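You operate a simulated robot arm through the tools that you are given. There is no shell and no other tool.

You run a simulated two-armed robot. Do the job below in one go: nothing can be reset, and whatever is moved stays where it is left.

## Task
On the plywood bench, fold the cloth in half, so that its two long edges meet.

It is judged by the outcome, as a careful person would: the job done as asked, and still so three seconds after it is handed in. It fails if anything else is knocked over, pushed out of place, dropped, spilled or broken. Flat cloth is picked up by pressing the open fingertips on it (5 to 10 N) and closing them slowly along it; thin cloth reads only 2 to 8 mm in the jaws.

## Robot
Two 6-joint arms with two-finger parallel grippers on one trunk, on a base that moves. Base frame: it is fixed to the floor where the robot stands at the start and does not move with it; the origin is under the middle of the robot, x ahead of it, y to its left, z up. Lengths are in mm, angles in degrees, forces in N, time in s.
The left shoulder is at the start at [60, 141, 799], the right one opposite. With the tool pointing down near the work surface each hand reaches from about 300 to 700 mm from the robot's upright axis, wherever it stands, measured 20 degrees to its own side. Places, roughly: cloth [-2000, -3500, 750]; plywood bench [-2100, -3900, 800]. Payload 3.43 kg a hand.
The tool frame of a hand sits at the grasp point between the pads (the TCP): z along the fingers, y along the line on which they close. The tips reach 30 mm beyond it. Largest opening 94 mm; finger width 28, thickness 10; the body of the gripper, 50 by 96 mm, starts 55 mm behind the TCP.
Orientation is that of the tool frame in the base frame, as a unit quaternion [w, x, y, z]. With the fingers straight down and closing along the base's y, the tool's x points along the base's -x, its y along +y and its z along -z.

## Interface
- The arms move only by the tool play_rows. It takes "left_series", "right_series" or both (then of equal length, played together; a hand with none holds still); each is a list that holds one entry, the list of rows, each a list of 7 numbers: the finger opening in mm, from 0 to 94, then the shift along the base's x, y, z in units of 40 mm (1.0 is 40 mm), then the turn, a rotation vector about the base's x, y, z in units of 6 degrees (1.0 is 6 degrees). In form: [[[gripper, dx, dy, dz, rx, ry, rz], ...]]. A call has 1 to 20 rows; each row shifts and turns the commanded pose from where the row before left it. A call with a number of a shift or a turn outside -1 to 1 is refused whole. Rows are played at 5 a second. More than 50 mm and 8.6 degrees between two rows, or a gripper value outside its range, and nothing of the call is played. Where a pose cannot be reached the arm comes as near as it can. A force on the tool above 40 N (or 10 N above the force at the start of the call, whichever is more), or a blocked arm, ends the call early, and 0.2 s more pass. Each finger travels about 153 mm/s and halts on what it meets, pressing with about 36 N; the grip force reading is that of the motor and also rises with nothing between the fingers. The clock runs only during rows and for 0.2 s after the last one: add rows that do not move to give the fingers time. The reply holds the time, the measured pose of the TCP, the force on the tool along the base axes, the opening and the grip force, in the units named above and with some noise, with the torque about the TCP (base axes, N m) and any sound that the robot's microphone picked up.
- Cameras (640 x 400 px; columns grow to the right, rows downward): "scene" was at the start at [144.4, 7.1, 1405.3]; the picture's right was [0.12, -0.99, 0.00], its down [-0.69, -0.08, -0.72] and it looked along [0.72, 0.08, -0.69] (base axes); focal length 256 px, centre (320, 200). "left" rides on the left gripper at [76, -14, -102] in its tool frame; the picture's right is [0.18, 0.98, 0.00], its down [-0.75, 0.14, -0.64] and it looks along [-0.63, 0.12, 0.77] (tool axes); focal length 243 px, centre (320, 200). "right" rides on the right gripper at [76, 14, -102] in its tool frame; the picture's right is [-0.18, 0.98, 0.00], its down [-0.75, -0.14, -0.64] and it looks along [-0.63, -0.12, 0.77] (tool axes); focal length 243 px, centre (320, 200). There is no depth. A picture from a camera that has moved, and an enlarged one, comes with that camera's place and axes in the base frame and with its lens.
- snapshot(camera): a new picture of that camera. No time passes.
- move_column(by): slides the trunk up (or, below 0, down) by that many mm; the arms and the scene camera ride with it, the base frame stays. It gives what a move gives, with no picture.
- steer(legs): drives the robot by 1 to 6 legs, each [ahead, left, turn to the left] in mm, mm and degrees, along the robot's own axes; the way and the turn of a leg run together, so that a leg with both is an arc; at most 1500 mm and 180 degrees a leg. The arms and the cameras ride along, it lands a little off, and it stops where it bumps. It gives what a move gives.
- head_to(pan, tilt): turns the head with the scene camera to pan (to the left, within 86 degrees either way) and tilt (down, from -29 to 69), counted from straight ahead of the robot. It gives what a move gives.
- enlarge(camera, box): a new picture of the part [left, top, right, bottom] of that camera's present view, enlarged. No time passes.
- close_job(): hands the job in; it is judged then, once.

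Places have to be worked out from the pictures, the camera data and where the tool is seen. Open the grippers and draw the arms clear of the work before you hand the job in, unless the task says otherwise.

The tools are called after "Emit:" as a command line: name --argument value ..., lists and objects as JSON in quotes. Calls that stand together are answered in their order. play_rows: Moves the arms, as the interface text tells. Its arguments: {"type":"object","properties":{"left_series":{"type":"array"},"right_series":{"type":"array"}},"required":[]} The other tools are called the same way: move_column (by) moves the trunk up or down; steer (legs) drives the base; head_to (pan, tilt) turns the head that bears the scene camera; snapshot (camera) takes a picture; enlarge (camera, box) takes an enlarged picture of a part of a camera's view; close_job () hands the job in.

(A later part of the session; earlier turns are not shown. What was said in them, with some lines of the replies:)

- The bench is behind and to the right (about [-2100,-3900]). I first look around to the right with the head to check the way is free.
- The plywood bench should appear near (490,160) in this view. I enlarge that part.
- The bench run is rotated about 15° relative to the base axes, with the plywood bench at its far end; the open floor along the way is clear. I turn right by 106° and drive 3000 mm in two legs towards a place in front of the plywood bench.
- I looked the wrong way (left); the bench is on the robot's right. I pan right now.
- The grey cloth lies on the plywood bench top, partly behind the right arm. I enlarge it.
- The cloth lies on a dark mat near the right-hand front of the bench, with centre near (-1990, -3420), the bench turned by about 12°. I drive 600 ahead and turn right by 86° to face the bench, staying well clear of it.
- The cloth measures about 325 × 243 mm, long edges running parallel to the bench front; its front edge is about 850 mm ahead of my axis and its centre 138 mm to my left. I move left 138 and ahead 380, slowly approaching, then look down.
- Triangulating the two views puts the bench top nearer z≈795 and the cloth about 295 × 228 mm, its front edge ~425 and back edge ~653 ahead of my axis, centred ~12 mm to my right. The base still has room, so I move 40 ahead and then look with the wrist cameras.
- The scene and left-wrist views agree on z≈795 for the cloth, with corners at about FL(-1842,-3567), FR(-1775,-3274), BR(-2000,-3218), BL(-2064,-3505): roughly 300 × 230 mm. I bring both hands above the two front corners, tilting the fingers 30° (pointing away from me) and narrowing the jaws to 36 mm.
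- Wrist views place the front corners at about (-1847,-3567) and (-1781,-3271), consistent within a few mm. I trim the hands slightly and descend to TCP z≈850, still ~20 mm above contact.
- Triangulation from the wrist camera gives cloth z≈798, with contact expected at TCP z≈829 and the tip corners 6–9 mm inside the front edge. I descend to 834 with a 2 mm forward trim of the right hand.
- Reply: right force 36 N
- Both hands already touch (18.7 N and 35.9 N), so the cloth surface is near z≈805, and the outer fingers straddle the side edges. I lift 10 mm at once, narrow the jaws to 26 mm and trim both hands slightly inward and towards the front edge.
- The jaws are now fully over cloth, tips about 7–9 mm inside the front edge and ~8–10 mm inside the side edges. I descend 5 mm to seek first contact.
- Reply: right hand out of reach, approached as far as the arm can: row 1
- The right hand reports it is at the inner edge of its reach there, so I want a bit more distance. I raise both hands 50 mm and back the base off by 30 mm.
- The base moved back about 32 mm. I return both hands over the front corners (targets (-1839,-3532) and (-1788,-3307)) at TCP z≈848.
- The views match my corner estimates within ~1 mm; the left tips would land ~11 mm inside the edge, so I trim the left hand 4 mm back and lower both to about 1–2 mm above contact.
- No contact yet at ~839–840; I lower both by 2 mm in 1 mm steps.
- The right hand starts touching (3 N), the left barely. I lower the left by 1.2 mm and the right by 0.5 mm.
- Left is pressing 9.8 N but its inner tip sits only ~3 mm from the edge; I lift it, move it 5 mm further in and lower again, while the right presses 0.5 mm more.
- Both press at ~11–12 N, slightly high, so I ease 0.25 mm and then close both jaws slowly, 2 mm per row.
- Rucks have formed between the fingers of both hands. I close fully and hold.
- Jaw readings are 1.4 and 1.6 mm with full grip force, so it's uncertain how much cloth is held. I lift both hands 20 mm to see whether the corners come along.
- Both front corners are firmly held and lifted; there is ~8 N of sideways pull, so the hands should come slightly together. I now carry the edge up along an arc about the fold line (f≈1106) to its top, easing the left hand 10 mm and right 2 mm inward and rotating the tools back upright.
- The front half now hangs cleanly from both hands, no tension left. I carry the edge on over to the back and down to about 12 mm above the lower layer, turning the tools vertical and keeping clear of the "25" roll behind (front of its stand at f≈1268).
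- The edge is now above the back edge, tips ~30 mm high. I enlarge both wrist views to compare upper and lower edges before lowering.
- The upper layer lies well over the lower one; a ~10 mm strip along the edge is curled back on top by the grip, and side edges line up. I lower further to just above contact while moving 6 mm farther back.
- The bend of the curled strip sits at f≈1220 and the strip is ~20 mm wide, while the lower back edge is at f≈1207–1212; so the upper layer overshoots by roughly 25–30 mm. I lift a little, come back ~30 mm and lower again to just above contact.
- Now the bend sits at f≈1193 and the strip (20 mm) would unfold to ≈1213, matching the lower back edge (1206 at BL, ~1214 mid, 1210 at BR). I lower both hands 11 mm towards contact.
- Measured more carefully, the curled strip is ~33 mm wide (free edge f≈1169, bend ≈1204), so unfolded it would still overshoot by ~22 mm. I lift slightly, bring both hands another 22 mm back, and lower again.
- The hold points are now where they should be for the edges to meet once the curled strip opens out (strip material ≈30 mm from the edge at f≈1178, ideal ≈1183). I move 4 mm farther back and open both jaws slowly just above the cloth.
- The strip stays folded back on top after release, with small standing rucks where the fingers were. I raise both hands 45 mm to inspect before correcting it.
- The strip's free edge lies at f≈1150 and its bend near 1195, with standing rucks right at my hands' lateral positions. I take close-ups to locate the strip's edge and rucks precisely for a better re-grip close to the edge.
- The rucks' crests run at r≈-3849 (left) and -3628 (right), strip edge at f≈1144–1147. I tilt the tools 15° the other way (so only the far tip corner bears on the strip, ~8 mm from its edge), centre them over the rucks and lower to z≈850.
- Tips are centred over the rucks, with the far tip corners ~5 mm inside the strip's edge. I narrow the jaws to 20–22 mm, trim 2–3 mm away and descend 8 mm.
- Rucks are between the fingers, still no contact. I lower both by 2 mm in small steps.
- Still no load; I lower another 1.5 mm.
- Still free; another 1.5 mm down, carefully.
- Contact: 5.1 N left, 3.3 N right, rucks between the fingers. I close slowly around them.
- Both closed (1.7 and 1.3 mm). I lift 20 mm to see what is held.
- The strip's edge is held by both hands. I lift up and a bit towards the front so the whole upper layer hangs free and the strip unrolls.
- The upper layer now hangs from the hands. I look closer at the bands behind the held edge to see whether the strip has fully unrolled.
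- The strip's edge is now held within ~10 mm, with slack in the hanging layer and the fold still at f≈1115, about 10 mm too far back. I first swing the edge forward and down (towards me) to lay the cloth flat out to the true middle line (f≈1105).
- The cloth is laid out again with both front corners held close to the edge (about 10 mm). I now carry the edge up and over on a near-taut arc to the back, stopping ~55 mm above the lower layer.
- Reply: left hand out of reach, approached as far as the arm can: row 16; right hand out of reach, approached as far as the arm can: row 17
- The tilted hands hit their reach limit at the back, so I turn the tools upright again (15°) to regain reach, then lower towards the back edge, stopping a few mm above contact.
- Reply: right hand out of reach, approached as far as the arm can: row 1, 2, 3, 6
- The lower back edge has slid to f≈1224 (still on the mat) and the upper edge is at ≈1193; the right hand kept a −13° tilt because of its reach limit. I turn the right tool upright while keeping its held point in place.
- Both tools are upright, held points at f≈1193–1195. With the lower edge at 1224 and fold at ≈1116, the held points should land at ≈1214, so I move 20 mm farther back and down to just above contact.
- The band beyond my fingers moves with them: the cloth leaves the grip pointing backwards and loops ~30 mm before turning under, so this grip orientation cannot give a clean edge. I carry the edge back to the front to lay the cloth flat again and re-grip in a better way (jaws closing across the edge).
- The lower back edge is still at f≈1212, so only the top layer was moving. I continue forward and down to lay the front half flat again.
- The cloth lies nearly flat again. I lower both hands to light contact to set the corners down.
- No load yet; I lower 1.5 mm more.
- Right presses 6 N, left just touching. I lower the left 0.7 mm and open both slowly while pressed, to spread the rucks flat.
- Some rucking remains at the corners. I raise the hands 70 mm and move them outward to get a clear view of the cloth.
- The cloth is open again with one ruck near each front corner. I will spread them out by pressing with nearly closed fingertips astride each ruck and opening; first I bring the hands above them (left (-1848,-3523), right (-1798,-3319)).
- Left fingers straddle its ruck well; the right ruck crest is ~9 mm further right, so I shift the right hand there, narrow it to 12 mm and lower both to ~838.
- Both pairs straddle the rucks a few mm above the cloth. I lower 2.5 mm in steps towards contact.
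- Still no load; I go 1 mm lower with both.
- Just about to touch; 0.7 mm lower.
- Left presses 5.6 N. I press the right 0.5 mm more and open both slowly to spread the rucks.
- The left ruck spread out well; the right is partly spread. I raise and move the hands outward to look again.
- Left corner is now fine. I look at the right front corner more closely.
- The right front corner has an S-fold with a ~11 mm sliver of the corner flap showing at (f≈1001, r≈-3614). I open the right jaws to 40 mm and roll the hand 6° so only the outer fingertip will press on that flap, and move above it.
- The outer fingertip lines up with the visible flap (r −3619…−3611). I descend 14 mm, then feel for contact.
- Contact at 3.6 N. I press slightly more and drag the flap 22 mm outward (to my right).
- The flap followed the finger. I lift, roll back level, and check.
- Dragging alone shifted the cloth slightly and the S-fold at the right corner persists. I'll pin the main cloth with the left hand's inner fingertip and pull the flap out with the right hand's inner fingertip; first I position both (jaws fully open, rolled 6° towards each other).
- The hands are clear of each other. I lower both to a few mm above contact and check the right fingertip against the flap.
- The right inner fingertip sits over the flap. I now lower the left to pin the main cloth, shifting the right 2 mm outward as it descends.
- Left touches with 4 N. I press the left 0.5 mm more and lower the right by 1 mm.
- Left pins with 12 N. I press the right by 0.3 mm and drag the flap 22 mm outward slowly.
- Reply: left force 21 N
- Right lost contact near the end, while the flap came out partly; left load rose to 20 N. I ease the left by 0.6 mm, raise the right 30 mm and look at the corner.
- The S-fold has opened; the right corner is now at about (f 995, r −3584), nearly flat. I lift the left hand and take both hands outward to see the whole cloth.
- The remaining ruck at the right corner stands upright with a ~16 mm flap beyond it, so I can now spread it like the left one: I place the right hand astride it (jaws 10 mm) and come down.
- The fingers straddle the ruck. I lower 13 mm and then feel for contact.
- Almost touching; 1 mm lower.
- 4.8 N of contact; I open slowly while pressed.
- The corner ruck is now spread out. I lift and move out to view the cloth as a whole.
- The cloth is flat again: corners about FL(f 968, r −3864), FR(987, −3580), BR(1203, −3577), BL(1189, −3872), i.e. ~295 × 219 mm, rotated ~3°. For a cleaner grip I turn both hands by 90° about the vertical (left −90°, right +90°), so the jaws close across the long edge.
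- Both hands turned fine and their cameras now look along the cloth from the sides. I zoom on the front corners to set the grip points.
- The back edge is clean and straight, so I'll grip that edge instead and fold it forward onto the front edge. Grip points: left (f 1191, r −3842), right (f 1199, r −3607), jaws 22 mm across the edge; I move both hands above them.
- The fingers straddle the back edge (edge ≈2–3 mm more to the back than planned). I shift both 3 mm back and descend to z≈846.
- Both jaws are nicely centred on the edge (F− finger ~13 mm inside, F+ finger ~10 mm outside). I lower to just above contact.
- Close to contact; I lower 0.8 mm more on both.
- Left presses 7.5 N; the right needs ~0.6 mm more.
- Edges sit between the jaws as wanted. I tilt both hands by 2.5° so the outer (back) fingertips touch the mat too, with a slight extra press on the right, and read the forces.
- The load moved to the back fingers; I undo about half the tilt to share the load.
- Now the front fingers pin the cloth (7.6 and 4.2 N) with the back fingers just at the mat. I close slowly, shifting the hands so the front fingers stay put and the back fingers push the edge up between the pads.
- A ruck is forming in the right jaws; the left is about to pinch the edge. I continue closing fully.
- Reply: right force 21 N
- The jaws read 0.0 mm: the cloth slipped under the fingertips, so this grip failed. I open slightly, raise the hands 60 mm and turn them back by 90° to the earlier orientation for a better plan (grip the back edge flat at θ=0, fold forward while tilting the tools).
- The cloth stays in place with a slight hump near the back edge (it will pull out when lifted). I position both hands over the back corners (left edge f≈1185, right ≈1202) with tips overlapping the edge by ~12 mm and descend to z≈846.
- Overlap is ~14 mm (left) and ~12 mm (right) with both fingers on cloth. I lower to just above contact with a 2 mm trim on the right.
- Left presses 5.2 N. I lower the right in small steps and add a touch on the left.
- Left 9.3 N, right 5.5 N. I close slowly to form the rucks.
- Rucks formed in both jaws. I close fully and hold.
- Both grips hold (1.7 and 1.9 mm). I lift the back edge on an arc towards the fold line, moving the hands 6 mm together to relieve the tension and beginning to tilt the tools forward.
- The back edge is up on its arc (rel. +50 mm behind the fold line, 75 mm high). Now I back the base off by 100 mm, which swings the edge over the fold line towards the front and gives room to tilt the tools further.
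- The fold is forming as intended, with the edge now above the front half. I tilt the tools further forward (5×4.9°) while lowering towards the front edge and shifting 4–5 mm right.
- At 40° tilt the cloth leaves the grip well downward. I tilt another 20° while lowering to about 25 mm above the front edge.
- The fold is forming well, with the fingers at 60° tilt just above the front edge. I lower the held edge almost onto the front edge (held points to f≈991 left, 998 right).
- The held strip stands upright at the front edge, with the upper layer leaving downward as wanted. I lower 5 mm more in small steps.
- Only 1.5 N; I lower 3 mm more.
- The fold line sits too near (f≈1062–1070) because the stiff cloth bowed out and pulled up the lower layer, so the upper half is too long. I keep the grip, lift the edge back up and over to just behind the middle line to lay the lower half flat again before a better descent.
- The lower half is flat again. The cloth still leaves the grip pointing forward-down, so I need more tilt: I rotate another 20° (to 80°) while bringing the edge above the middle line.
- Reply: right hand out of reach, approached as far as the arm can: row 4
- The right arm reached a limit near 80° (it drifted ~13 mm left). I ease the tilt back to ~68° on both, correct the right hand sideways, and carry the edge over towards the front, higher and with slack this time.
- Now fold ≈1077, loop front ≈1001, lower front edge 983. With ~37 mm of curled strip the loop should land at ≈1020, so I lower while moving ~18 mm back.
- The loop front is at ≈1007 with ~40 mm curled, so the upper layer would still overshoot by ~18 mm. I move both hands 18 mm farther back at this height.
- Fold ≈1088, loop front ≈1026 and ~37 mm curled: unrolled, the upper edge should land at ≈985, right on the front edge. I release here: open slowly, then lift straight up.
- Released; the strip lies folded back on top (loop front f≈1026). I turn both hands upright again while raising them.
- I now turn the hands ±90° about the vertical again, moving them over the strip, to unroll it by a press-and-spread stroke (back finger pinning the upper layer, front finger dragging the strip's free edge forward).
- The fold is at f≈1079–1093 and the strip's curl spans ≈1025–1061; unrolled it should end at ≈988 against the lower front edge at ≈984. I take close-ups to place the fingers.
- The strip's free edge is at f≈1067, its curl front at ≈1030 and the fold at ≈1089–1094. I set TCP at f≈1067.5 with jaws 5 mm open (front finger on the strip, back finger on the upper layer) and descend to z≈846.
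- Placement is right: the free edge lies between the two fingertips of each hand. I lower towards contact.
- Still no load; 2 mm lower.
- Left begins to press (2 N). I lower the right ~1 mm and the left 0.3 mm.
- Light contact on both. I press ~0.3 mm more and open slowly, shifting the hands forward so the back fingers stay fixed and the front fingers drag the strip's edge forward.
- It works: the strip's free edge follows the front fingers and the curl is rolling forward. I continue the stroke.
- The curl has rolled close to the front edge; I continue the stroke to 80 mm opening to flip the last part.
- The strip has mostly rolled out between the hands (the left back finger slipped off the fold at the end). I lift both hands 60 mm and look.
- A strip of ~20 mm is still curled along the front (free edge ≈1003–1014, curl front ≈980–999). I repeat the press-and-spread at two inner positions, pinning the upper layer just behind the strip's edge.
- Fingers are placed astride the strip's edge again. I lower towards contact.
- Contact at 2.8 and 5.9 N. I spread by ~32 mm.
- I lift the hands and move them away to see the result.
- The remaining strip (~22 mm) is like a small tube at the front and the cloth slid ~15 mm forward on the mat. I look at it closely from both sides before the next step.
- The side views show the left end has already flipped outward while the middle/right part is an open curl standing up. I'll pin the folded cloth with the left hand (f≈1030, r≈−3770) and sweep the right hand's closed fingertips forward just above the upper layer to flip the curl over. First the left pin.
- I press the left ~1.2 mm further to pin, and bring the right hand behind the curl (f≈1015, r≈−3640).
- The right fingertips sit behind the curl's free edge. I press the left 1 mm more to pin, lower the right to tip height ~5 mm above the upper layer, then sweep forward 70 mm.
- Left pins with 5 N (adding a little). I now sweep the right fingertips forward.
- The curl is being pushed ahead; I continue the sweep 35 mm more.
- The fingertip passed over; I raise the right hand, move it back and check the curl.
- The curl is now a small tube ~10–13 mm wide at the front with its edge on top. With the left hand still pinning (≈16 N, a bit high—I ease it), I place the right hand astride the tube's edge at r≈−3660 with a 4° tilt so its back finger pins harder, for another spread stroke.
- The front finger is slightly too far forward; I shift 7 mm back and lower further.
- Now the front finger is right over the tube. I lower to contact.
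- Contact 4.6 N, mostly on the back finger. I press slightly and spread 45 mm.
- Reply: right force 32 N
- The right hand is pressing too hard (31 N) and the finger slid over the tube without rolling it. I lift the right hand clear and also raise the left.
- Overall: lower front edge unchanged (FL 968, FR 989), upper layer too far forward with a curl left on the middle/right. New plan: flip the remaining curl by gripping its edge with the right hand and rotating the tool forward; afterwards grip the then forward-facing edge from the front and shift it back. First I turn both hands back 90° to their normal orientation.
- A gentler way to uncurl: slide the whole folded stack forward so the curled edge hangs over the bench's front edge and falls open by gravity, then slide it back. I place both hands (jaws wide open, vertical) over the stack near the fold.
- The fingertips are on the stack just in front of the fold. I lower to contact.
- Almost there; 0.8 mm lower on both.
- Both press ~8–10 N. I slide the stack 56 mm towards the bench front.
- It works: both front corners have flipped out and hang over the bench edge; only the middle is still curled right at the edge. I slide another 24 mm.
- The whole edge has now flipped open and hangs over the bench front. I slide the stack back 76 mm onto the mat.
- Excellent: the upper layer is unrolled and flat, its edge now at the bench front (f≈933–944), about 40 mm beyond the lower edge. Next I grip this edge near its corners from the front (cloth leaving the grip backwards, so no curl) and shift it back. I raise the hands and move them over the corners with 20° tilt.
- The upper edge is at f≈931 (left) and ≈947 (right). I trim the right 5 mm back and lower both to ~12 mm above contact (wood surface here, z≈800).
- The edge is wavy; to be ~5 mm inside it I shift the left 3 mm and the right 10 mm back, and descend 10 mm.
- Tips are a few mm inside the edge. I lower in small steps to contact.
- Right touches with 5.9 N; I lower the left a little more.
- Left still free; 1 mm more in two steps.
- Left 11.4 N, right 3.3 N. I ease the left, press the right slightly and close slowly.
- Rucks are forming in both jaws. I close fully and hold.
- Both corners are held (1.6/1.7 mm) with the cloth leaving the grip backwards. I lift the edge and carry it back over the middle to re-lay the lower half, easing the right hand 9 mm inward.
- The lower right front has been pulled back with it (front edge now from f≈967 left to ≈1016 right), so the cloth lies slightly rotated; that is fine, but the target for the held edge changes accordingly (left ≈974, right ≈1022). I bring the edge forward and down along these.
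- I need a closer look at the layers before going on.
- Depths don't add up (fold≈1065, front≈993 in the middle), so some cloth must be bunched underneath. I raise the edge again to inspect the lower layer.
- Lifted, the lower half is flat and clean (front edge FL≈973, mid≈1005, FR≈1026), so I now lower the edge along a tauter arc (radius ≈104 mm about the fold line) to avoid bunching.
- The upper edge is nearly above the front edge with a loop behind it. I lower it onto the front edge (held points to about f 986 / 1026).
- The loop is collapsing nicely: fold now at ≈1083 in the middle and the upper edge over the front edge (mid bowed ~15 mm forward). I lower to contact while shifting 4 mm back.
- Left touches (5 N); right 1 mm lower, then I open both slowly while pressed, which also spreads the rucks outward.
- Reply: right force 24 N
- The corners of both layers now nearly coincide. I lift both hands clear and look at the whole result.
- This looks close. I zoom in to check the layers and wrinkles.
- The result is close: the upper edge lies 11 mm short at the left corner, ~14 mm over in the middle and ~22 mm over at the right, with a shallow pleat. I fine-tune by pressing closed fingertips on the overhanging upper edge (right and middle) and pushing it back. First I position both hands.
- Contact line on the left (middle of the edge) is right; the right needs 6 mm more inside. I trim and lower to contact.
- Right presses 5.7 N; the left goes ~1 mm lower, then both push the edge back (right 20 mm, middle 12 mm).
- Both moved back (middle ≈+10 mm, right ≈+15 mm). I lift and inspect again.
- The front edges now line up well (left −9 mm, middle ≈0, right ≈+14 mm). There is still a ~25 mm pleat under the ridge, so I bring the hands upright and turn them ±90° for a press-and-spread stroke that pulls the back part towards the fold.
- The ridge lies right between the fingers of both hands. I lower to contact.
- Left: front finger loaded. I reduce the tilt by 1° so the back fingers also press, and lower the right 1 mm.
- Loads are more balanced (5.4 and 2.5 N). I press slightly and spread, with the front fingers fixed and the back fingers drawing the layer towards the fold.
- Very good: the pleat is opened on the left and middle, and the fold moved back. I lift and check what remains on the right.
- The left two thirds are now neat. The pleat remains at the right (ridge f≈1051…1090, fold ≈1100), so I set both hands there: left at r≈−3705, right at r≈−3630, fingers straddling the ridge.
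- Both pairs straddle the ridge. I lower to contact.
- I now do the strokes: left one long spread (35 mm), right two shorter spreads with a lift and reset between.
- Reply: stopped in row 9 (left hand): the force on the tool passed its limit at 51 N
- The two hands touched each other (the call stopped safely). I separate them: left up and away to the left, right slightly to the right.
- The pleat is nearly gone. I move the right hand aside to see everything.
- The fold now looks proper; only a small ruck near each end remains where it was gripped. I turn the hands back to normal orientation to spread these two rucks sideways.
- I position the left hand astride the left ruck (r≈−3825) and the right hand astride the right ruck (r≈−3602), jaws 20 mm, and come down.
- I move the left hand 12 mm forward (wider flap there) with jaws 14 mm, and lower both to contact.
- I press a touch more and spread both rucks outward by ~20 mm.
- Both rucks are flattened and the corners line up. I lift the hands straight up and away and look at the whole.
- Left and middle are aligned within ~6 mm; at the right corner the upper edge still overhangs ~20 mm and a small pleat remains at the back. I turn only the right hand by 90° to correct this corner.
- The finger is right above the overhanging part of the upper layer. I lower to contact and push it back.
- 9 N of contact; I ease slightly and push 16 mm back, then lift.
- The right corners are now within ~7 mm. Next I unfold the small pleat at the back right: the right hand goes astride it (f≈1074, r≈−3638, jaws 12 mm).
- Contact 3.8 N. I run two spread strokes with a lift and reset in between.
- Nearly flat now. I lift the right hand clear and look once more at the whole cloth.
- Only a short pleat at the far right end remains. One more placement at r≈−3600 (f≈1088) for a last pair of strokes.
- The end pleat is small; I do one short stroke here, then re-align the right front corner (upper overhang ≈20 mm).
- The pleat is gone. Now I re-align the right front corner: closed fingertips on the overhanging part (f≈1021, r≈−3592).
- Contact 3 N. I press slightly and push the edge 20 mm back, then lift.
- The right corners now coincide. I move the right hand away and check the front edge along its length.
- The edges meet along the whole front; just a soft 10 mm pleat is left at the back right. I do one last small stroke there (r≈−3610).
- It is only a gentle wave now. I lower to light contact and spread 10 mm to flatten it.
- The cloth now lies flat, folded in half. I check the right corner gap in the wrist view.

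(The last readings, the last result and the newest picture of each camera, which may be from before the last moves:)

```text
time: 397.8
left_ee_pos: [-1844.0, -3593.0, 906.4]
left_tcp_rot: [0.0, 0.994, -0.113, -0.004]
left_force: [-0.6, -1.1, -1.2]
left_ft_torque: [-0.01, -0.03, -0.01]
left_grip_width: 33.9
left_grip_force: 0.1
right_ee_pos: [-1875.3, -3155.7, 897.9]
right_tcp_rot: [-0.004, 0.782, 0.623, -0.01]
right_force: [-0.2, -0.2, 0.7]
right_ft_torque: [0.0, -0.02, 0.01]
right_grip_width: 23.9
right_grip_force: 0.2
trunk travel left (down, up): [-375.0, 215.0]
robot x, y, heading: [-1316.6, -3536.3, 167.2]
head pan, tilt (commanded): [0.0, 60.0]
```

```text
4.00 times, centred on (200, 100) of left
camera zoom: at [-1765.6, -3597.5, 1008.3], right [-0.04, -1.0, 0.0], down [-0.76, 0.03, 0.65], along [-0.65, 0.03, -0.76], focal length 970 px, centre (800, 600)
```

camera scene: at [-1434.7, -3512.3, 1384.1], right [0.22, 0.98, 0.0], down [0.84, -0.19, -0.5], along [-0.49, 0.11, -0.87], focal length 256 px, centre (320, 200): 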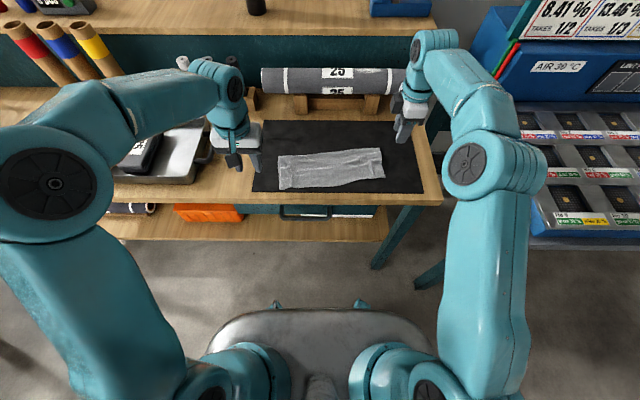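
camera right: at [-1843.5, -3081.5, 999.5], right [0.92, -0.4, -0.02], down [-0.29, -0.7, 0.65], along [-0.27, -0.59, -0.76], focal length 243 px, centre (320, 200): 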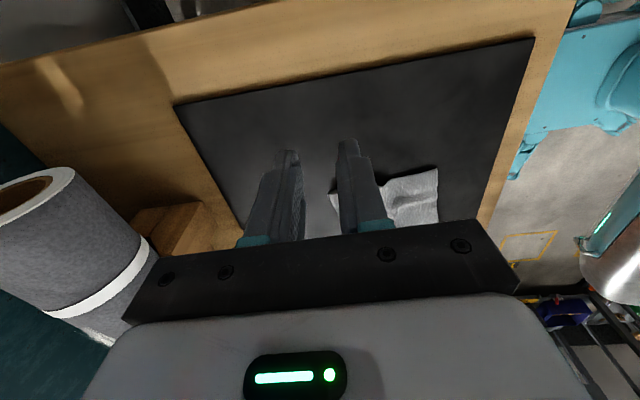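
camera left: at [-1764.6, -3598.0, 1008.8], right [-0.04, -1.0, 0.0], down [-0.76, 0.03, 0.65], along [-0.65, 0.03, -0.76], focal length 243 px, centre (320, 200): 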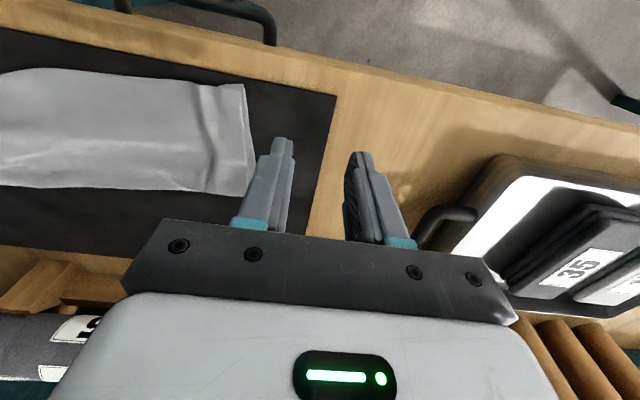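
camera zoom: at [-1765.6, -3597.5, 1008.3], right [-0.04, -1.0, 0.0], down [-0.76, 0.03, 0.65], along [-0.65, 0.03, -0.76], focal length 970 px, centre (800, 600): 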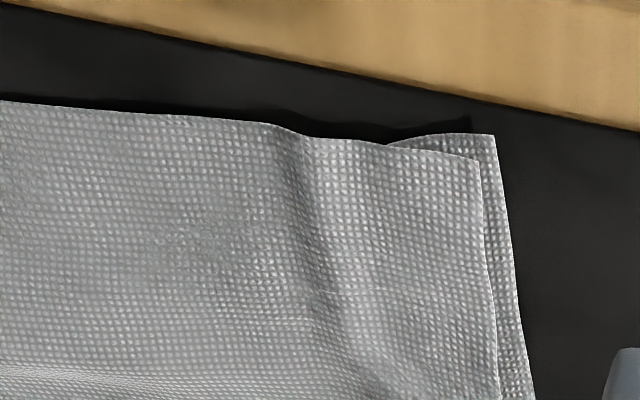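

Both corners agree within a few mm. I open the grippers fully, raise the arms and then back the base away from the bench.

Emit:
play_rows --left_series '[[[94, 0, -0.2, 0.9, 0, 0, 0], [94, 0.4, -0.2, 0.9, 0, 0, 0], [94, 0.7, 0, 0, 0, 0, 0], [94, 0.7, 0, 0, 0, 0, 0], [94, 0, 0, 0, 0, 0, 0]]]' --right_series '[[[94, 0, 0.1, 0.9, 0, 0, 0], [94, 0.4, 0, 0.9, 0, 0, 0], [94, 0.7, 0, 0, 0, 0, 0], [94, 0.7, 0, 0, 0, 0, 0], [94, 0, 0, 0, 0, 0, 0]]]'

Emit:
steer --legs '[[-350, 0, 0]]'

Emit:
head_to --pan 0 --tilt 45

Emit:
snapshot --camera "scene"

Emit:
enlarge --camera "scene" --box '[220, 120, 420, 245]'

```text
time: 398.9
left_ee_pos: [-1770.4, -3609.1, 978.7]
left_tcp_rot: [0.0, 0.994, -0.113, -0.004]
left_force: [-0.7, -0.2, 0.7]
left_ft_torque: [-0.01, 0.02, 0.03]
left_grip_width: 94.4
left_grip_force: 0.0
right_ee_pos: [-1803.1, -3152.8, 970.9]
right_tcp_rot: [-0.005, 0.784, 0.621, -0.011]
right_force: [-0.9, -0.1, 0.9]
right_ft_torque: [-0.02, -0.02, -0.03]
right_grip_width: 93.9
right_grip_force: 0.1
trunk travel left (down, up): [-375.0, 215.0]
robot x, y, heading: [-1312.8, -3543.7, 167.4]
head pan, tilt (commanded): [0.0, 60.0]
```

```text
time: 404.0
left_ee_pos: [-1429.9, -3687.8, 979.3]
left_tcp_rot: [0.0, 0.993, -0.114, -0.004]
left_force: [0.7, 0.8, -0.2]
left_ft_torque: [0.03, 0.02, 0.0]
left_grip_width: 94.0
left_grip_force: 0.0
right_ee_pos: [-1461.8, -3231.3, 970.7]
right_tcp_rot: [-0.005, 0.783, 0.622, -0.01]
right_force: [0.6, 0.0, 1.0]
right_ft_torque: [0.01, 0.01, 0.0]
right_grip_width: 94.1
right_grip_force: 0.1
trunk travel left (down, up): [-375.0, 215.0]
robot x, y, heading: [-967.9, -3618.3, 167.3]
head pan, tilt (commanded): [0.0, 60.0]
```

```text
time: 404.7
left_ee_pos: [-1430.3, -3687.3, 977.6]
left_tcp_rot: [0.001, 0.994, -0.114, -0.004]
left_force: [-0.8, -0.4, -0.4]
left_ft_torque: [-0.02, 0.02, 0.0]
left_grip_width: 94.1
left_grip_force: 0.1
right_ee_pos: [-1462.9, -3229.8, 970.7]
right_tcp_rot: [-0.005, 0.783, 0.622, -0.01]
right_force: [0.0, 0.8, 0.2]
right_ft_torque: [-0.01, 0.0, 0.03]
right_grip_width: 94.1
right_grip_force: 0.1
trunk travel left (down, up): [-375.0, 215.0]
robot x, y, heading: [-970.5, -3617.9, 167.2]
head pan, tilt (commanded): [0.0, 45.0]
```

```text
taken
camera scene: at [-1105.9, -3588.2, 1403.6], right [0.22, 0.97, 0.0], down [0.69, -0.16, -0.71], along [-0.69, 0.16, -0.71], focal length 256 px, centre (320, 200)
```

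scene: 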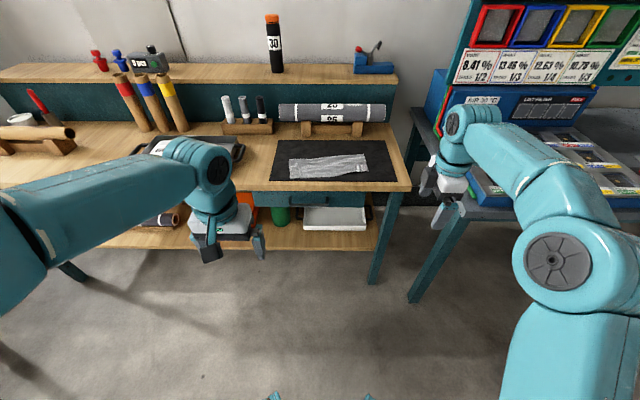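

```text
3.20 times, centred on (320, 182) of scene
camera zoom: at [-1105.9, -3588.2, 1403.6], right [0.22, 0.97, 0.0], down [0.69, -0.16, -0.71], along [-0.69, 0.16, -0.71], focal length 821 px, centre (320, 256)
```

zoom: 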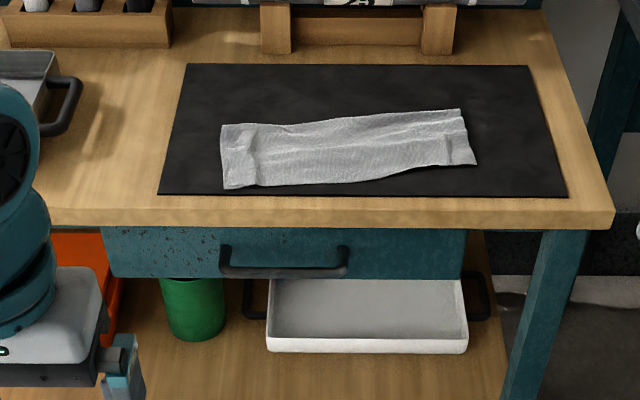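

The cloth lies folded in half on the mat with its long edges together, everything else on the bench is in place, and the arms are clear with grippers open. I hand the job in.

Emit:
close_job

```text
The job is handed in.
```

The cloth is folded in half on the plywood bench with its two long edges together, and I have handed the job in.

- **Edges:** The layers agree to about 6 mm at the left corner. In the middle I measured them within a few mm before the last adjustments. At the right corner the lower layer is hidden under the upper one. It was aligned there just before a final 10 mm smoothing stroke, so an overhang of up to about 15 mm is possible.
- **Flatness:** The fold is flat, with only a soft wave near each end where it was gripped.
- **Position:** The cloth now sits turned by roughly 10° on the mat compared with how it started.
- **Surroundings:** The mat has not moved measurably. In the last picture the tray, weights, pens and roll look undisturbed. The grippers are open and the robot is backed away from the bench.

It took several attempts. The first folds left a curled strip along the edge, which I opened by sliding the cloth over the bench front and back. The two hands touched each other once while smoothing, and that move stopped by itself at 51 N. It did no visible damage.
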